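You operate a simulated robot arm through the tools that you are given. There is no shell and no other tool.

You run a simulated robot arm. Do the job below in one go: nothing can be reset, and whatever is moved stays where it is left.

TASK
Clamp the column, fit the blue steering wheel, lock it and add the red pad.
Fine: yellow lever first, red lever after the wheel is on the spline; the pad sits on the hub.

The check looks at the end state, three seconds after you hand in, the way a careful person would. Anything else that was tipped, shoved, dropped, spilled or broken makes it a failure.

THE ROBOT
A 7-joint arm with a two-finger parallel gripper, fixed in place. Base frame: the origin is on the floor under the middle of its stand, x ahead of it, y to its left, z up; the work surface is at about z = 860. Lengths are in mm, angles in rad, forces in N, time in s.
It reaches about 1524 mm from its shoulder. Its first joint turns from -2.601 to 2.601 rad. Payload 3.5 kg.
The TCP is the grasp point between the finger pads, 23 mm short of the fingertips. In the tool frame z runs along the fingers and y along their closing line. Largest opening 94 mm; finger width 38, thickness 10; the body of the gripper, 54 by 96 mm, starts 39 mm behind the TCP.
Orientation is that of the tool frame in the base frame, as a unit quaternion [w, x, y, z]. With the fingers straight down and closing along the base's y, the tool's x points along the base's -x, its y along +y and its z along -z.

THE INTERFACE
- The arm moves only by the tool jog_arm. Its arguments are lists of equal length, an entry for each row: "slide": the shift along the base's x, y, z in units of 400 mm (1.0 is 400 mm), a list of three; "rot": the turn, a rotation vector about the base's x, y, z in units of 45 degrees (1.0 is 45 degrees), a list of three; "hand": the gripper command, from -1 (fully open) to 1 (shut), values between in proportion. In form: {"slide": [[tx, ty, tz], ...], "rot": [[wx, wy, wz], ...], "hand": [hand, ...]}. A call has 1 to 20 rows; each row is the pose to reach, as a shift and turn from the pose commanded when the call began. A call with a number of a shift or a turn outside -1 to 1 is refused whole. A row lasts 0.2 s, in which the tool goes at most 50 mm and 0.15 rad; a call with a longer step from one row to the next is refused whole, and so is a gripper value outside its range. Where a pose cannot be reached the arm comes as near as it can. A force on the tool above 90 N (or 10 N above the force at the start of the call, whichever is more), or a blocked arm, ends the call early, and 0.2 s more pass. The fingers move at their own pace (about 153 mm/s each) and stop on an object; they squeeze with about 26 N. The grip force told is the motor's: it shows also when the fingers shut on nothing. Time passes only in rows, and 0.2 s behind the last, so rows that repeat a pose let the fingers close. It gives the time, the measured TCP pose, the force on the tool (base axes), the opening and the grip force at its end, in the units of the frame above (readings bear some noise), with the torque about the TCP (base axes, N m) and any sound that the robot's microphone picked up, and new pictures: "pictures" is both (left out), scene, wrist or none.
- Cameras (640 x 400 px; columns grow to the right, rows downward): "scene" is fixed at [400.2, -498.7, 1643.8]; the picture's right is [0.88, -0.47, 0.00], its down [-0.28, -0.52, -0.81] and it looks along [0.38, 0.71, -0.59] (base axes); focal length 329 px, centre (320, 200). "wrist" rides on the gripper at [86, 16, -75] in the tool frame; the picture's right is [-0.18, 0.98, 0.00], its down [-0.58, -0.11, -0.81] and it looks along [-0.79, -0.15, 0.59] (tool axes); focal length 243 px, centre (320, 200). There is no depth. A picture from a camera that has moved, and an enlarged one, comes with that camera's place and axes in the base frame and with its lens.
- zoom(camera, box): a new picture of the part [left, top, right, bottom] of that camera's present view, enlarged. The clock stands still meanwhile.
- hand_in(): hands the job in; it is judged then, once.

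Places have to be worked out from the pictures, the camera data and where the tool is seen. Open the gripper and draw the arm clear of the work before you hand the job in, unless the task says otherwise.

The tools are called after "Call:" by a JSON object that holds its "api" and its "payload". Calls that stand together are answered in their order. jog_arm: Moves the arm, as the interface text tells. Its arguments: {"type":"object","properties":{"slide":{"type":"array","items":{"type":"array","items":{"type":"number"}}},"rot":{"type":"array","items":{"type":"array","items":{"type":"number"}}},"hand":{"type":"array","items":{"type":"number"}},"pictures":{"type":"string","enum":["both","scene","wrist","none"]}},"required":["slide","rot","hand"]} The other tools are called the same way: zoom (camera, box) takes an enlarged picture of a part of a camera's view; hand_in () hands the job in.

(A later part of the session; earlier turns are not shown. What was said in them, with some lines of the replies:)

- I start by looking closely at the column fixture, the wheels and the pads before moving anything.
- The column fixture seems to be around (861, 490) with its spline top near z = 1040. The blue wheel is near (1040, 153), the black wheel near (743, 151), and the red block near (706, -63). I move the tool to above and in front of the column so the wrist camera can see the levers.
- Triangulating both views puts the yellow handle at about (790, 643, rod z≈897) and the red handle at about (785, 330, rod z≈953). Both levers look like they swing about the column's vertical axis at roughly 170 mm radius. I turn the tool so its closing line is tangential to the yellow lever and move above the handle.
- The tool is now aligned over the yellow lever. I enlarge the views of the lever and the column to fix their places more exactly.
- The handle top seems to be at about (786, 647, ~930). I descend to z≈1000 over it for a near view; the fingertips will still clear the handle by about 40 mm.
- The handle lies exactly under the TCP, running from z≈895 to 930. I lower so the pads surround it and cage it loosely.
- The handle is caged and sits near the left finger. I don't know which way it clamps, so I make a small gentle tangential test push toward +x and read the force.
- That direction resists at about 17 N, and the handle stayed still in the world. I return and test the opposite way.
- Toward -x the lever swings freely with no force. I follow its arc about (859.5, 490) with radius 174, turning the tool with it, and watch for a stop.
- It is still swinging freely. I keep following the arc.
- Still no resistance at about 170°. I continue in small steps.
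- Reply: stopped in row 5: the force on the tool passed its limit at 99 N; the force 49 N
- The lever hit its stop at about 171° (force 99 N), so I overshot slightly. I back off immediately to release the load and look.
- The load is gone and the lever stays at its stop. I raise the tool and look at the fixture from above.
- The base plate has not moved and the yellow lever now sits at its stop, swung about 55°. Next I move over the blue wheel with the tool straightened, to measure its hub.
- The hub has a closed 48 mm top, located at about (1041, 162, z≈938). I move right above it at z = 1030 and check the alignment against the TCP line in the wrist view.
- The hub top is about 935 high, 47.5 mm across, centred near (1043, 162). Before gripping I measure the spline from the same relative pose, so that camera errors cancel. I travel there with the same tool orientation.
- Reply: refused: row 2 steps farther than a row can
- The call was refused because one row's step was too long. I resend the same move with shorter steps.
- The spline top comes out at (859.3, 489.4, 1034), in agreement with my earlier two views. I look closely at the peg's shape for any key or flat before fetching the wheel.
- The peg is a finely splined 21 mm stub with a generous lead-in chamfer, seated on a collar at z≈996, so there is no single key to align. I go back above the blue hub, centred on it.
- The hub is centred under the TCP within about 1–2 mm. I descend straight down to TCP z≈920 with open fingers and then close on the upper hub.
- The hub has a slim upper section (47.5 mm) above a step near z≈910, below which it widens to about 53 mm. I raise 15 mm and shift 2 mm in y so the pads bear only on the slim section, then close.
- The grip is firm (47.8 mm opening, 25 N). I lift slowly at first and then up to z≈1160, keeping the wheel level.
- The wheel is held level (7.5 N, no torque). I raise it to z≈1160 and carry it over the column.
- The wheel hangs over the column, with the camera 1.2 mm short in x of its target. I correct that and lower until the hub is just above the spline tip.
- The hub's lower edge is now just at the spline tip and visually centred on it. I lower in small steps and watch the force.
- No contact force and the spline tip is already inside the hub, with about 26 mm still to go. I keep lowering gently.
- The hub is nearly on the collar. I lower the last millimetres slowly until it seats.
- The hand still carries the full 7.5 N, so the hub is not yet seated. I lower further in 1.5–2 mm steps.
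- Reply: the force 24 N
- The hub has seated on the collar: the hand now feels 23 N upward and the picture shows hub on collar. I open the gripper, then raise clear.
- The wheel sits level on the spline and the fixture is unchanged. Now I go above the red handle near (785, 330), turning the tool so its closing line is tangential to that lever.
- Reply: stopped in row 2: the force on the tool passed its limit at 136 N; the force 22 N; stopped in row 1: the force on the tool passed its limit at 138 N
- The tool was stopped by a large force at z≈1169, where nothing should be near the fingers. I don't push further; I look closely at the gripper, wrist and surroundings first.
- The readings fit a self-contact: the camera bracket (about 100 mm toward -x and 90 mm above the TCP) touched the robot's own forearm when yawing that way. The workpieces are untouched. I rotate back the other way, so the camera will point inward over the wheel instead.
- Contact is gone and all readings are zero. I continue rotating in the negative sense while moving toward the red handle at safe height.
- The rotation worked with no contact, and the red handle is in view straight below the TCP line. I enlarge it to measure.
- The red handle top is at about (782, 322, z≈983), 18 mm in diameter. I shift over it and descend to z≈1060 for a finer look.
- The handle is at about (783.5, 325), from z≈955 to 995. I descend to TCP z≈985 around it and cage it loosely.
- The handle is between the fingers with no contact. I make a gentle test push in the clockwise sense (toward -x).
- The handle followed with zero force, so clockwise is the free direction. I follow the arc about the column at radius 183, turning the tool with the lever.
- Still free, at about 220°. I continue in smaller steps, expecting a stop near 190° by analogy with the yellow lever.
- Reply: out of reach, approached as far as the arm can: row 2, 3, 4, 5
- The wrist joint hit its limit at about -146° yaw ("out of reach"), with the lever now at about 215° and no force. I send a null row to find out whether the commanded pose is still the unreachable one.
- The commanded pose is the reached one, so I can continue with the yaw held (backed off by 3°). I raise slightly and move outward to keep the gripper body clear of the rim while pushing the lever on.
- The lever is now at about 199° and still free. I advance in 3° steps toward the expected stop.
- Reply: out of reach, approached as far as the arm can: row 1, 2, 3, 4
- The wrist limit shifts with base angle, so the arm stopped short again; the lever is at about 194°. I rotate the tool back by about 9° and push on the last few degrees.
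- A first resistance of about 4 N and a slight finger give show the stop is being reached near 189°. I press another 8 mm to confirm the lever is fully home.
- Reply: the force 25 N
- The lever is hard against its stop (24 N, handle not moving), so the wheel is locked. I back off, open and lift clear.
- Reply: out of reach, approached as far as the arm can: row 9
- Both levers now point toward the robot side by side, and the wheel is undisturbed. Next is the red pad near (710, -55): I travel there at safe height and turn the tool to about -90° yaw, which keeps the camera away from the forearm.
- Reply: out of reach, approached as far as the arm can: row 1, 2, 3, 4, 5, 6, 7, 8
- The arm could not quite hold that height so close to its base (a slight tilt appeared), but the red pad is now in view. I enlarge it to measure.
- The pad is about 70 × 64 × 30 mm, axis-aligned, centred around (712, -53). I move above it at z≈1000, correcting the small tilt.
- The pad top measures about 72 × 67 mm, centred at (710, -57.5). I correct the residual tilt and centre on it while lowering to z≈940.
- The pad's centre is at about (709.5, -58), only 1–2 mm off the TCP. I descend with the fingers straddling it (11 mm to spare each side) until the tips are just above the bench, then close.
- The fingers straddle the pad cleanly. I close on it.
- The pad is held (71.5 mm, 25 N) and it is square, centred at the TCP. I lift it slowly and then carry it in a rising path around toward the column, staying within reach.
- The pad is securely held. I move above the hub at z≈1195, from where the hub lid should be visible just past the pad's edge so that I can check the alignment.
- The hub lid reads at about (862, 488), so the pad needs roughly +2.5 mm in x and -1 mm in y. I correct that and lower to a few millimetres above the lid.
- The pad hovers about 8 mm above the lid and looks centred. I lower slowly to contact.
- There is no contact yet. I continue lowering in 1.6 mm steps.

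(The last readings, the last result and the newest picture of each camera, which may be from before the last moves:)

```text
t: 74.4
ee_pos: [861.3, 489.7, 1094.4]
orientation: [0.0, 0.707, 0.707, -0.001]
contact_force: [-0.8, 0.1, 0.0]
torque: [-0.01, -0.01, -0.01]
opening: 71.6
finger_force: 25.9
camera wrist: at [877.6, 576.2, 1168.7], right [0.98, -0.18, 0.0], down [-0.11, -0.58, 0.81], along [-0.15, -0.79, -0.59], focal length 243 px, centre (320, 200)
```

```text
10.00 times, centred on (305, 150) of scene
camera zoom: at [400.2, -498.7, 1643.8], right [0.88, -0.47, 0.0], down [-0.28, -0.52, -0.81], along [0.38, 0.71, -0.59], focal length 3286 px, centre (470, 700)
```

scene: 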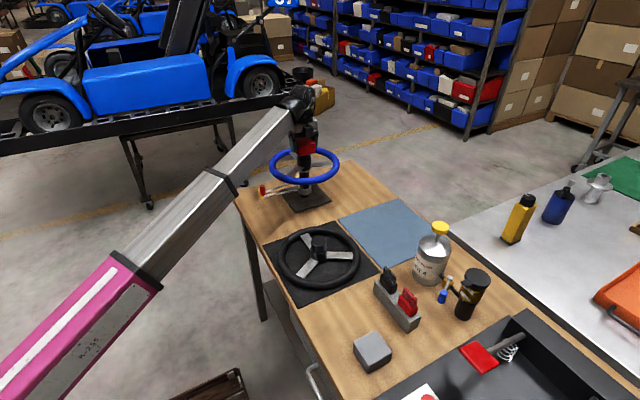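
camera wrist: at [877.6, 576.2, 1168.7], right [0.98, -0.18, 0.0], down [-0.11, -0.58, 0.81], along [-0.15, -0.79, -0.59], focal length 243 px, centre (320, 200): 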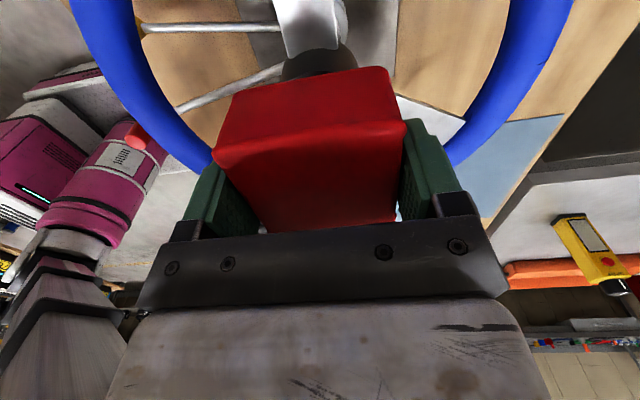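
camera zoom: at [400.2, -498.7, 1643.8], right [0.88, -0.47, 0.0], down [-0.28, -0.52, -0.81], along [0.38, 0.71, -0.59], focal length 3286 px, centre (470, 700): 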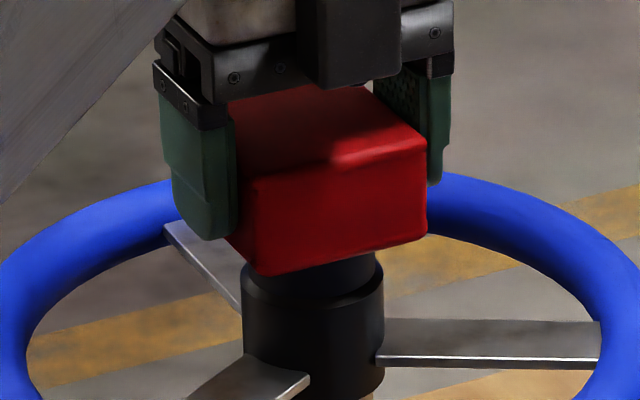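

Still no contact although the pad's bottom should already be below the lid level, so the pad seems to have a socket that slides over the hub. I continue carefully.

Call:
{"api": "jog_arm", "payload": {"slide": [[0, 0, -0.004], [0, 0, -0.008], [0, 0, -0.012], [0, 0, -0.012]], "rot": [[0, 0, 0], [0, 0, 0], [0, 0, 0], [0, 0, 0]], "hand": [1, 1, 1, 1], "pictures": "wrist"}}

Call:
{"api": "zoom", "payload": {"camera": "scene", "box": [280, 130, 330, 170]}}

```text
t: 75.4
ee_pos: [860.4, 489.3, 1091.0]
orientation: [0.0, 0.707, 0.707, -0.002]
contact_force: [0.4, -0.2, -0.9]
torque: [-0.03, 0.0, -0.02]
opening: 71.9
finger_force: 25.9
camera wrist: at [877.2, 575.9, 1164.0], right [0.98, -0.18, 0.0], down [-0.11, -0.58, 0.81], along [-0.15, -0.79, -0.59], focal length 243 px, centre (320, 200)
```

wrist: 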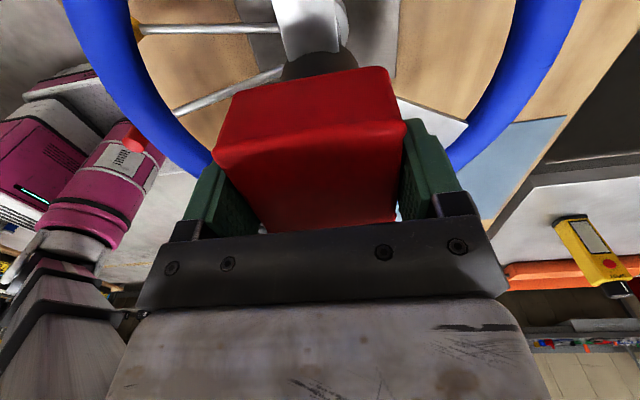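

```text
10.00 times, centred on (305, 150) of scene
camera zoom: at [400.2, -498.7, 1643.8], right [0.88, -0.47, 0.0], down [-0.28, -0.52, -0.81], along [0.38, 0.71, -0.59], focal length 3286 px, centre (470, 700)
```

zoom: 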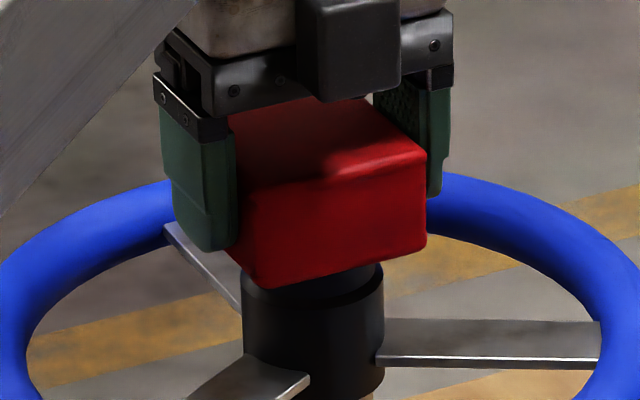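

It is sliding over the hub with no resistance. I continue down.

Call:
{"api": "jog_arm", "payload": {"slide": [[0, 0, -0.004], [0, 0, -0.008], [0, 0, -0.012], [0, 0, -0.016], [0, 0, -0.016]], "rot": [[0, 0, 0], [0, 0, 0], [0, 0, 0], [0, 0, 0], [0, 0, 0]], "hand": [1, 1, 1, 1, 1], "pictures": "wrist"}}

Call:
{"api": "zoom", "payload": {"camera": "scene", "box": [280, 130, 330, 170]}}

```text
t: 76.6
ee_pos: [861.5, 489.0, 1083.3]
orientation: [-0.001, 0.707, 0.707, 0.0]
contact_force: [-0.7, -0.1, -1.0]
torque: [-0.02, 0.01, 0.02]
opening: 71.6
finger_force: 25.4
camera wrist: at [877.5, 576.2, 1156.9], right [0.98, -0.18, 0.0], down [-0.11, -0.58, 0.81], along [-0.15, -0.79, -0.59], focal length 243 px, centre (320, 200)
```

wrist: 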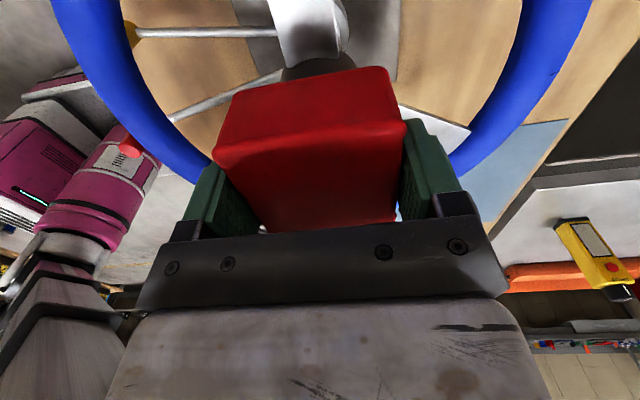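

```text
10.00 times, centred on (305, 150) of scene
camera zoom: at [400.2, -498.7, 1643.8], right [0.88, -0.47, 0.0], down [-0.28, -0.52, -0.81], along [0.38, 0.71, -0.59], focal length 3286 px, centre (470, 700)
```

zoom: 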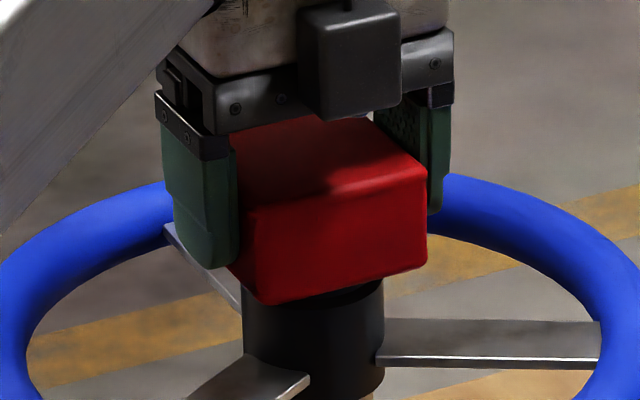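

Still no contact at a pad bottom of about 1053, with the hub step near 1044. I continue in small steps.

Call:
{"api": "jog_arm", "payload": {"slide": [[0, 0, -0.004], [0, 0, -0.008], [0, 0, -0.012], [0, 0, -0.012]], "rot": [[0, 0, 0], [0, 0, 0], [0, 0, 0], [0, 0, 0]], "hand": [1, 1, 1, 1], "pictures": "wrist"}}

Call:
{"api": "zoom", "payload": {"camera": "scene", "box": [280, 130, 330, 170]}}

```text
t: 77.6
ee_pos: [862.7, 490.2, 1079.0]
orientation: [0.0, 0.707, 0.707, -0.001]
contact_force: [0.3, -0.6, -1.0]
torque: [0.01, -0.03, -0.02]
opening: 71.9
finger_force: 25.6
camera wrist: at [877.9, 576.4, 1152.2], right [0.98, -0.18, 0.0], down [-0.11, -0.58, 0.81], along [-0.15, -0.79, -0.59], focal length 243 px, centre (320, 200)
```

wrist: 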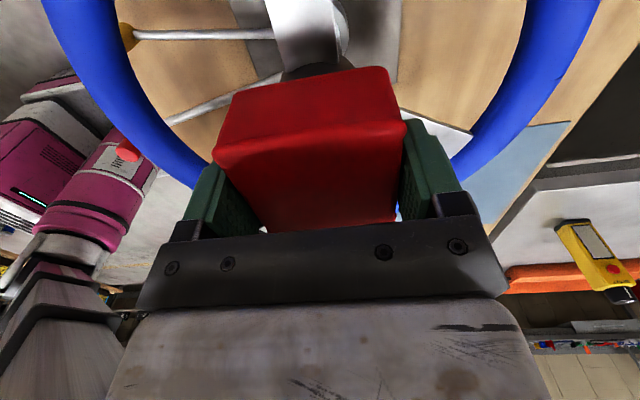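

```text
10.00 times, centred on (305, 150) of scene
camera zoom: at [400.2, -498.7, 1643.8], right [0.88, -0.47, 0.0], down [-0.28, -0.52, -0.81], along [0.38, 0.71, -0.59], focal length 3286 px, centre (470, 700)
```

zoom: 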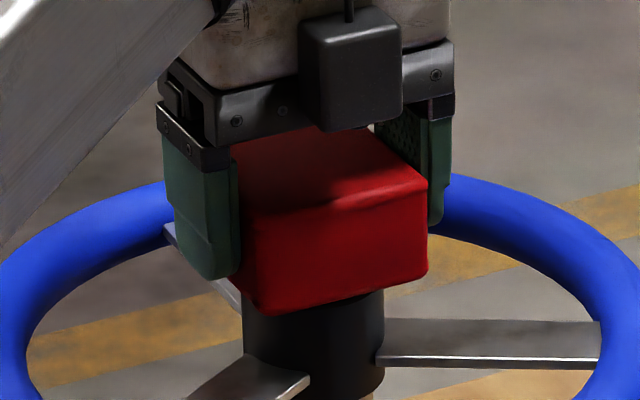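

Still sliding freely, now close to the hub step. I lower a few more millimetres.

Call:
{"api": "jog_arm", "payload": {"slide": [[0, 0, -0.003], [0, 0, -0.006], [0, 0, -0.009], [0, 0, -0.012], [0, 0, -0.012]], "rot": [[0, 0, 0], [0, 0, 0], [0, 0, 0], [0, 0, 0], [0, 0, 0]], "hand": [1, 1, 1, 1, 1], "pictures": "wrist"}}

Call:
{"api": "zoom", "payload": {"camera": "scene", "box": [280, 130, 330, 170]}}

```text
t: 78.8
ee_pos: [860.4, 488.6, 1077.2]
orientation: [0.0, 0.707, 0.707, -0.001]
contact_force: [6.4, 4.6, 37.0]
torque: [0.0, -0.29, -0.02]
opening: 71.4
finger_force: 26.2
camera wrist: at [877.0, 576.0, 1149.3], right [0.98, -0.18, 0.0], down [-0.11, -0.58, 0.81], along [-0.15, -0.79, -0.59], focal length 243 px, centre (320, 200)
```

wrist: 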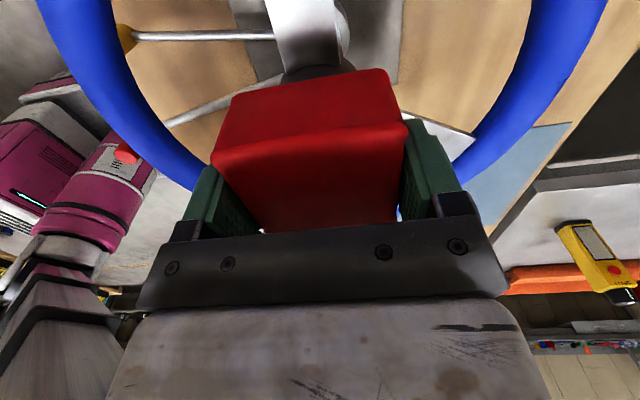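

```text
10.00 times, centred on (305, 150) of scene
camera zoom: at [400.2, -498.7, 1643.8], right [0.88, -0.47, 0.0], down [-0.28, -0.52, -0.81], along [0.38, 0.71, -0.59], focal length 3286 px, centre (470, 700)
```

zoom: 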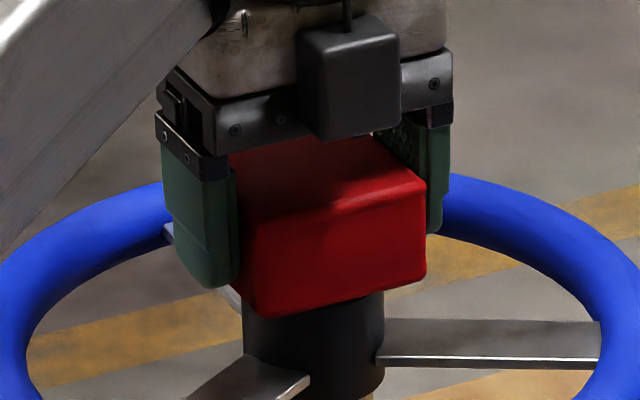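

The pad has seated: the hand feels 37 N upward at TCP z≈1076, where the pad's bottom meets the hub step. I open the gripper in place and rise straight up.

Call:
{"api": "jog_arm", "payload": {"slide": [[0, 0, 0.003], [0, 0, 0.003], [0, 0, 0.003], [0, 0, 0.003], [0, 0, 0.04], [0, 0, 0.1], [0, 0, 0.18], [0, 0, 0.28], [0, 0, 0.28]], "rot": [[0, 0, 0], [0, 0, 0], [0, 0, 0], [0, 0, 0], [0, 0, 0], [0, 0, 0], [0, 0, 0], [0, 0, 0], [0, 0, 0]], "hand": [0.3, -0.7, -1, -1, -1, -1, -1, -1, -1]}}

Call:
{"api": "zoom", "payload": {"camera": "scene", "box": [250, 120, 350, 210]}}

Call:
{"api": "zoom", "payload": {"camera": "wrist", "box": [160, 0, 480, 180]}}

```text
t: 80.8
ee_pos: [861.1, 489.0, 1186.7]
orientation: [0.0, 0.707, 0.707, -0.001]
contact_force: [0.5, 0.1, 0.3]
torque: [0.0, 0.03, 0.0]
opening: 94.2
finger_force: 0.1
camera wrist: at [877.5, 574.8, 1260.5], right [0.98, -0.18, 0.0], down [-0.11, -0.58, 0.81], along [-0.15, -0.79, -0.59], focal length 243 px, centre (320, 200)
```

scene: 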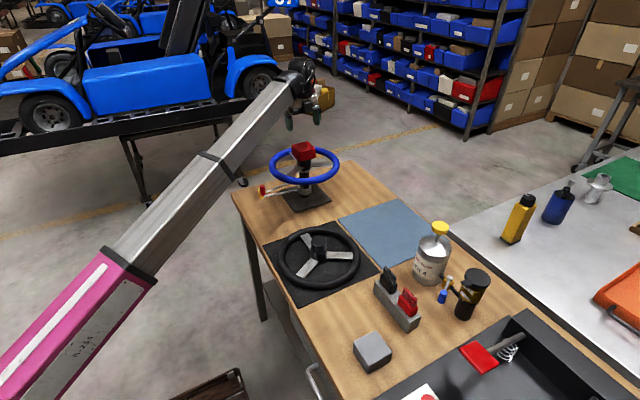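
wrist: 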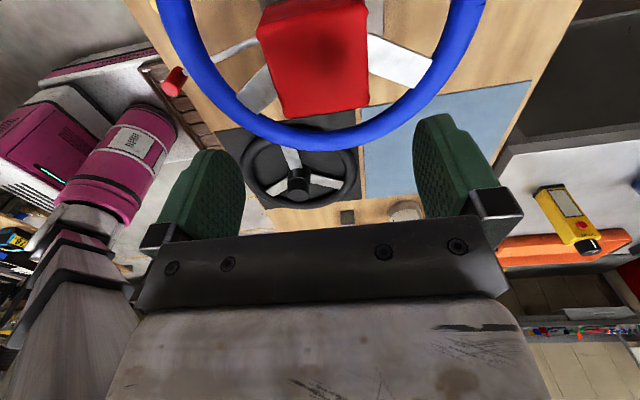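

```text
4.44 times, centred on (300, 165) of scene
camera zoom: at [400.2, -498.7, 1643.8], right [0.88, -0.47, 0.0], down [-0.28, -0.52, -0.81], along [0.38, 0.71, -0.59], focal length 1460 px, centre (409, 356)
```

zoom: 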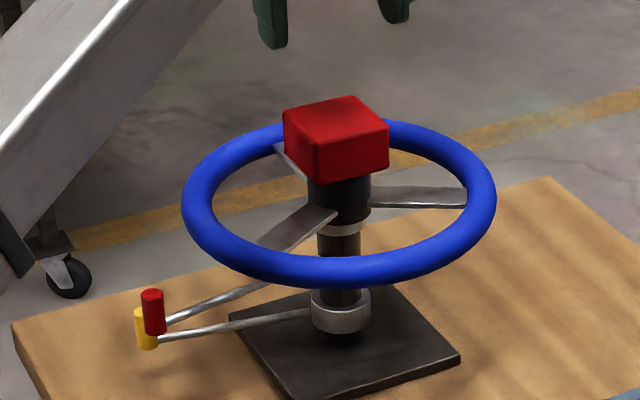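

```text
2.00 times, centred on (320, 90) of wrist
camera zoom: at [877.5, 574.8, 1260.5], right [0.98, -0.18, 0.0], down [-0.11, -0.58, 0.81], along [-0.15, -0.79, -0.59], focal length 485 px, centre (320, 420)
```

zoom: 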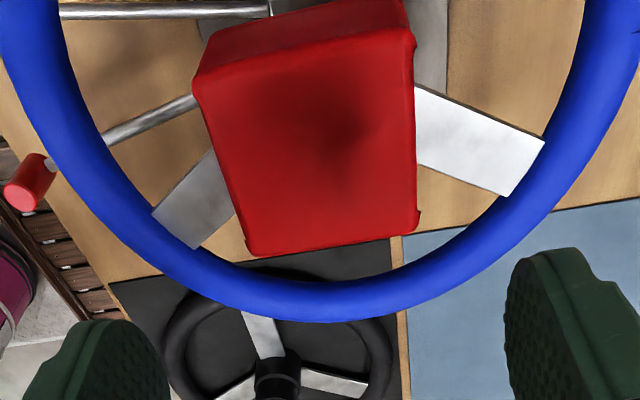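

The pad sits level on the hub, the wheel is on the spline and both levers are at their stops. Nothing else has moved. With the gripper open, I draw the arm up and away from the work.

Call:
{"api": "jog_arm", "payload": {"slide": [[0, 0, 0.08], [0.02, 0.02, 0.16], [0.08, 0.08, 0.22], [0.14, 0.14, 0.25], [0.2, 0.21, 0.258], [0.2, 0.21, 0.258], [0.2, 0.21, 0.258]], "rot": [[0, 0, 0], [0, 0, 0], [0, 0, 0], [0, 0, 0], [0, 0, 0], [0, 0, 0], [0, 0, 0]], "hand": [-1, -1, -1, -1, -1, -1, -1]}}

Call:
{"api": "zoom", "payload": {"camera": "scene", "box": [250, 130, 350, 210]}}

Call:
{"api": "zoom", "payload": {"camera": "scene", "box": [230, 150, 520, 380]}}

```text
t: 82.4
ee_pos: [942.1, 574.2, 1291.5]
orientation: [-0.001, 0.707, 0.707, -0.001]
contact_force: [-0.5, 0.8, 0.4]
torque: [0.03, 0.0, -0.02]
opening: 94.2
finger_force: 0.0
out of reach, approached as far as the arm can: row 3
camera wrist: at [957.8, 660.1, 1364.1], right [0.98, -0.18, 0.0], down [-0.11, -0.58, 0.81], along [-0.15, -0.79, -0.59], focal length 243 px, centre (320, 200)
```

scene: 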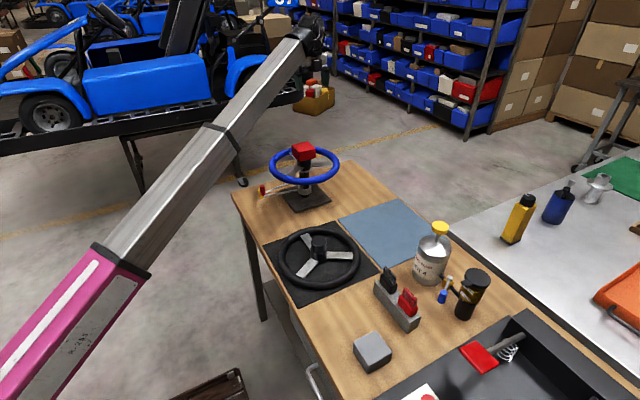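
wrist: 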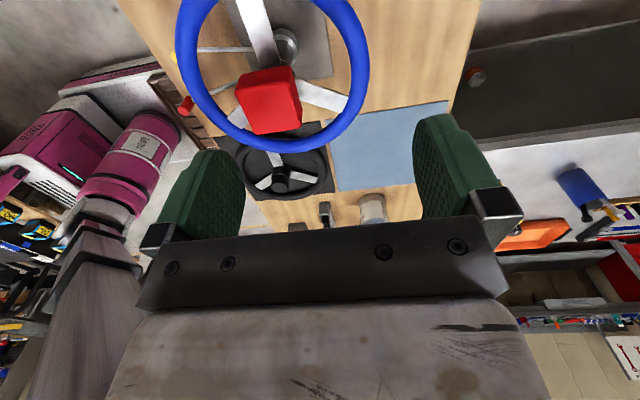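

```text
5.00 times, centred on (300, 170) of scene
camera zoom: at [400.2, -498.7, 1643.8], right [0.88, -0.47, 0.0], down [-0.28, -0.52, -0.81], along [0.38, 0.71, -0.59], focal length 1643 px, centre (420, 350)
```

zoom: 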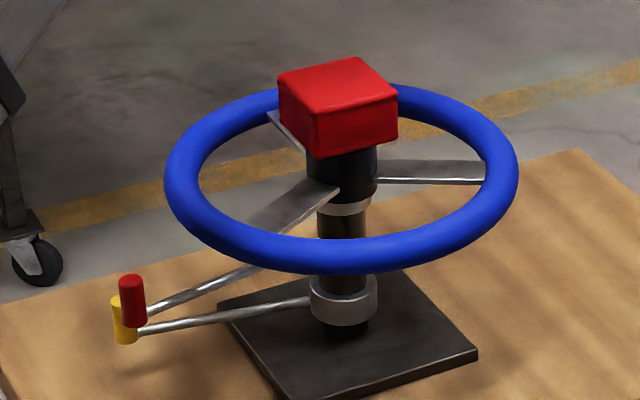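

```text
1.74 times, centred on (375, 265) of scene
camera zoom: at [400.2, -498.7, 1643.8], right [0.88, -0.47, 0.0], down [-0.28, -0.52, -0.81], along [0.38, 0.71, -0.59], focal length 572 px, centre (224, 87)
```

zoom: 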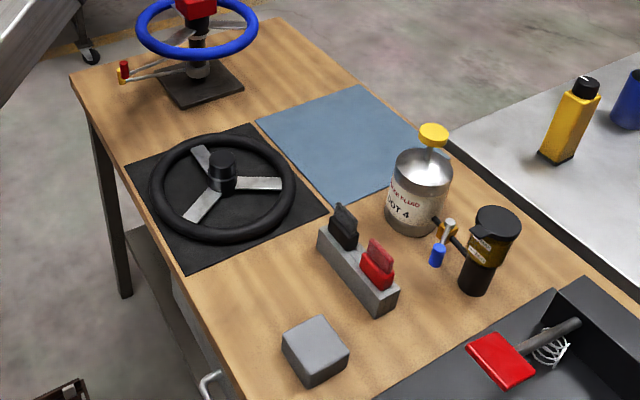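

The final pictures show the wheel seated, both levers at their stops and the red pad level on the hub. All the other items are in their original places, and the arm is clear with the gripper open. I hand the job in.

Call:
{"api": "hand_in", "payload": {}}

```text
The job is handed in.
```

The job is handed in: the column is clamped, the blue wheel is on the spline and locked, and the red pad is on the hub.

- **Yellow lever:** I swung it about 56° toward the robot until it hit its stop. I went slightly too far, and the push reached 99 N before I backed off. The base plate did not move and the lever stayed put.
- **Blue wheel:** It slid onto the spline without resistance and sits level on the collar.
- **Red lever:** I turned it after the wheel was on, also about 56°, and pressed it to 24 N to confirm it was against its stop.
- **Red pad:** It has a socket that fits over the hub. I lowered it until it seated, at 37 N, and it looks level and centred.

While I was turning the tool to reach the red lever, the camera bracket touched the robot's own forearm twice, at about 137 N. It did not touch the work, and I finished by rotating the other way.

The last pictures show every other item on the bench where it started. The gripper is open and the arm is clear of the work.
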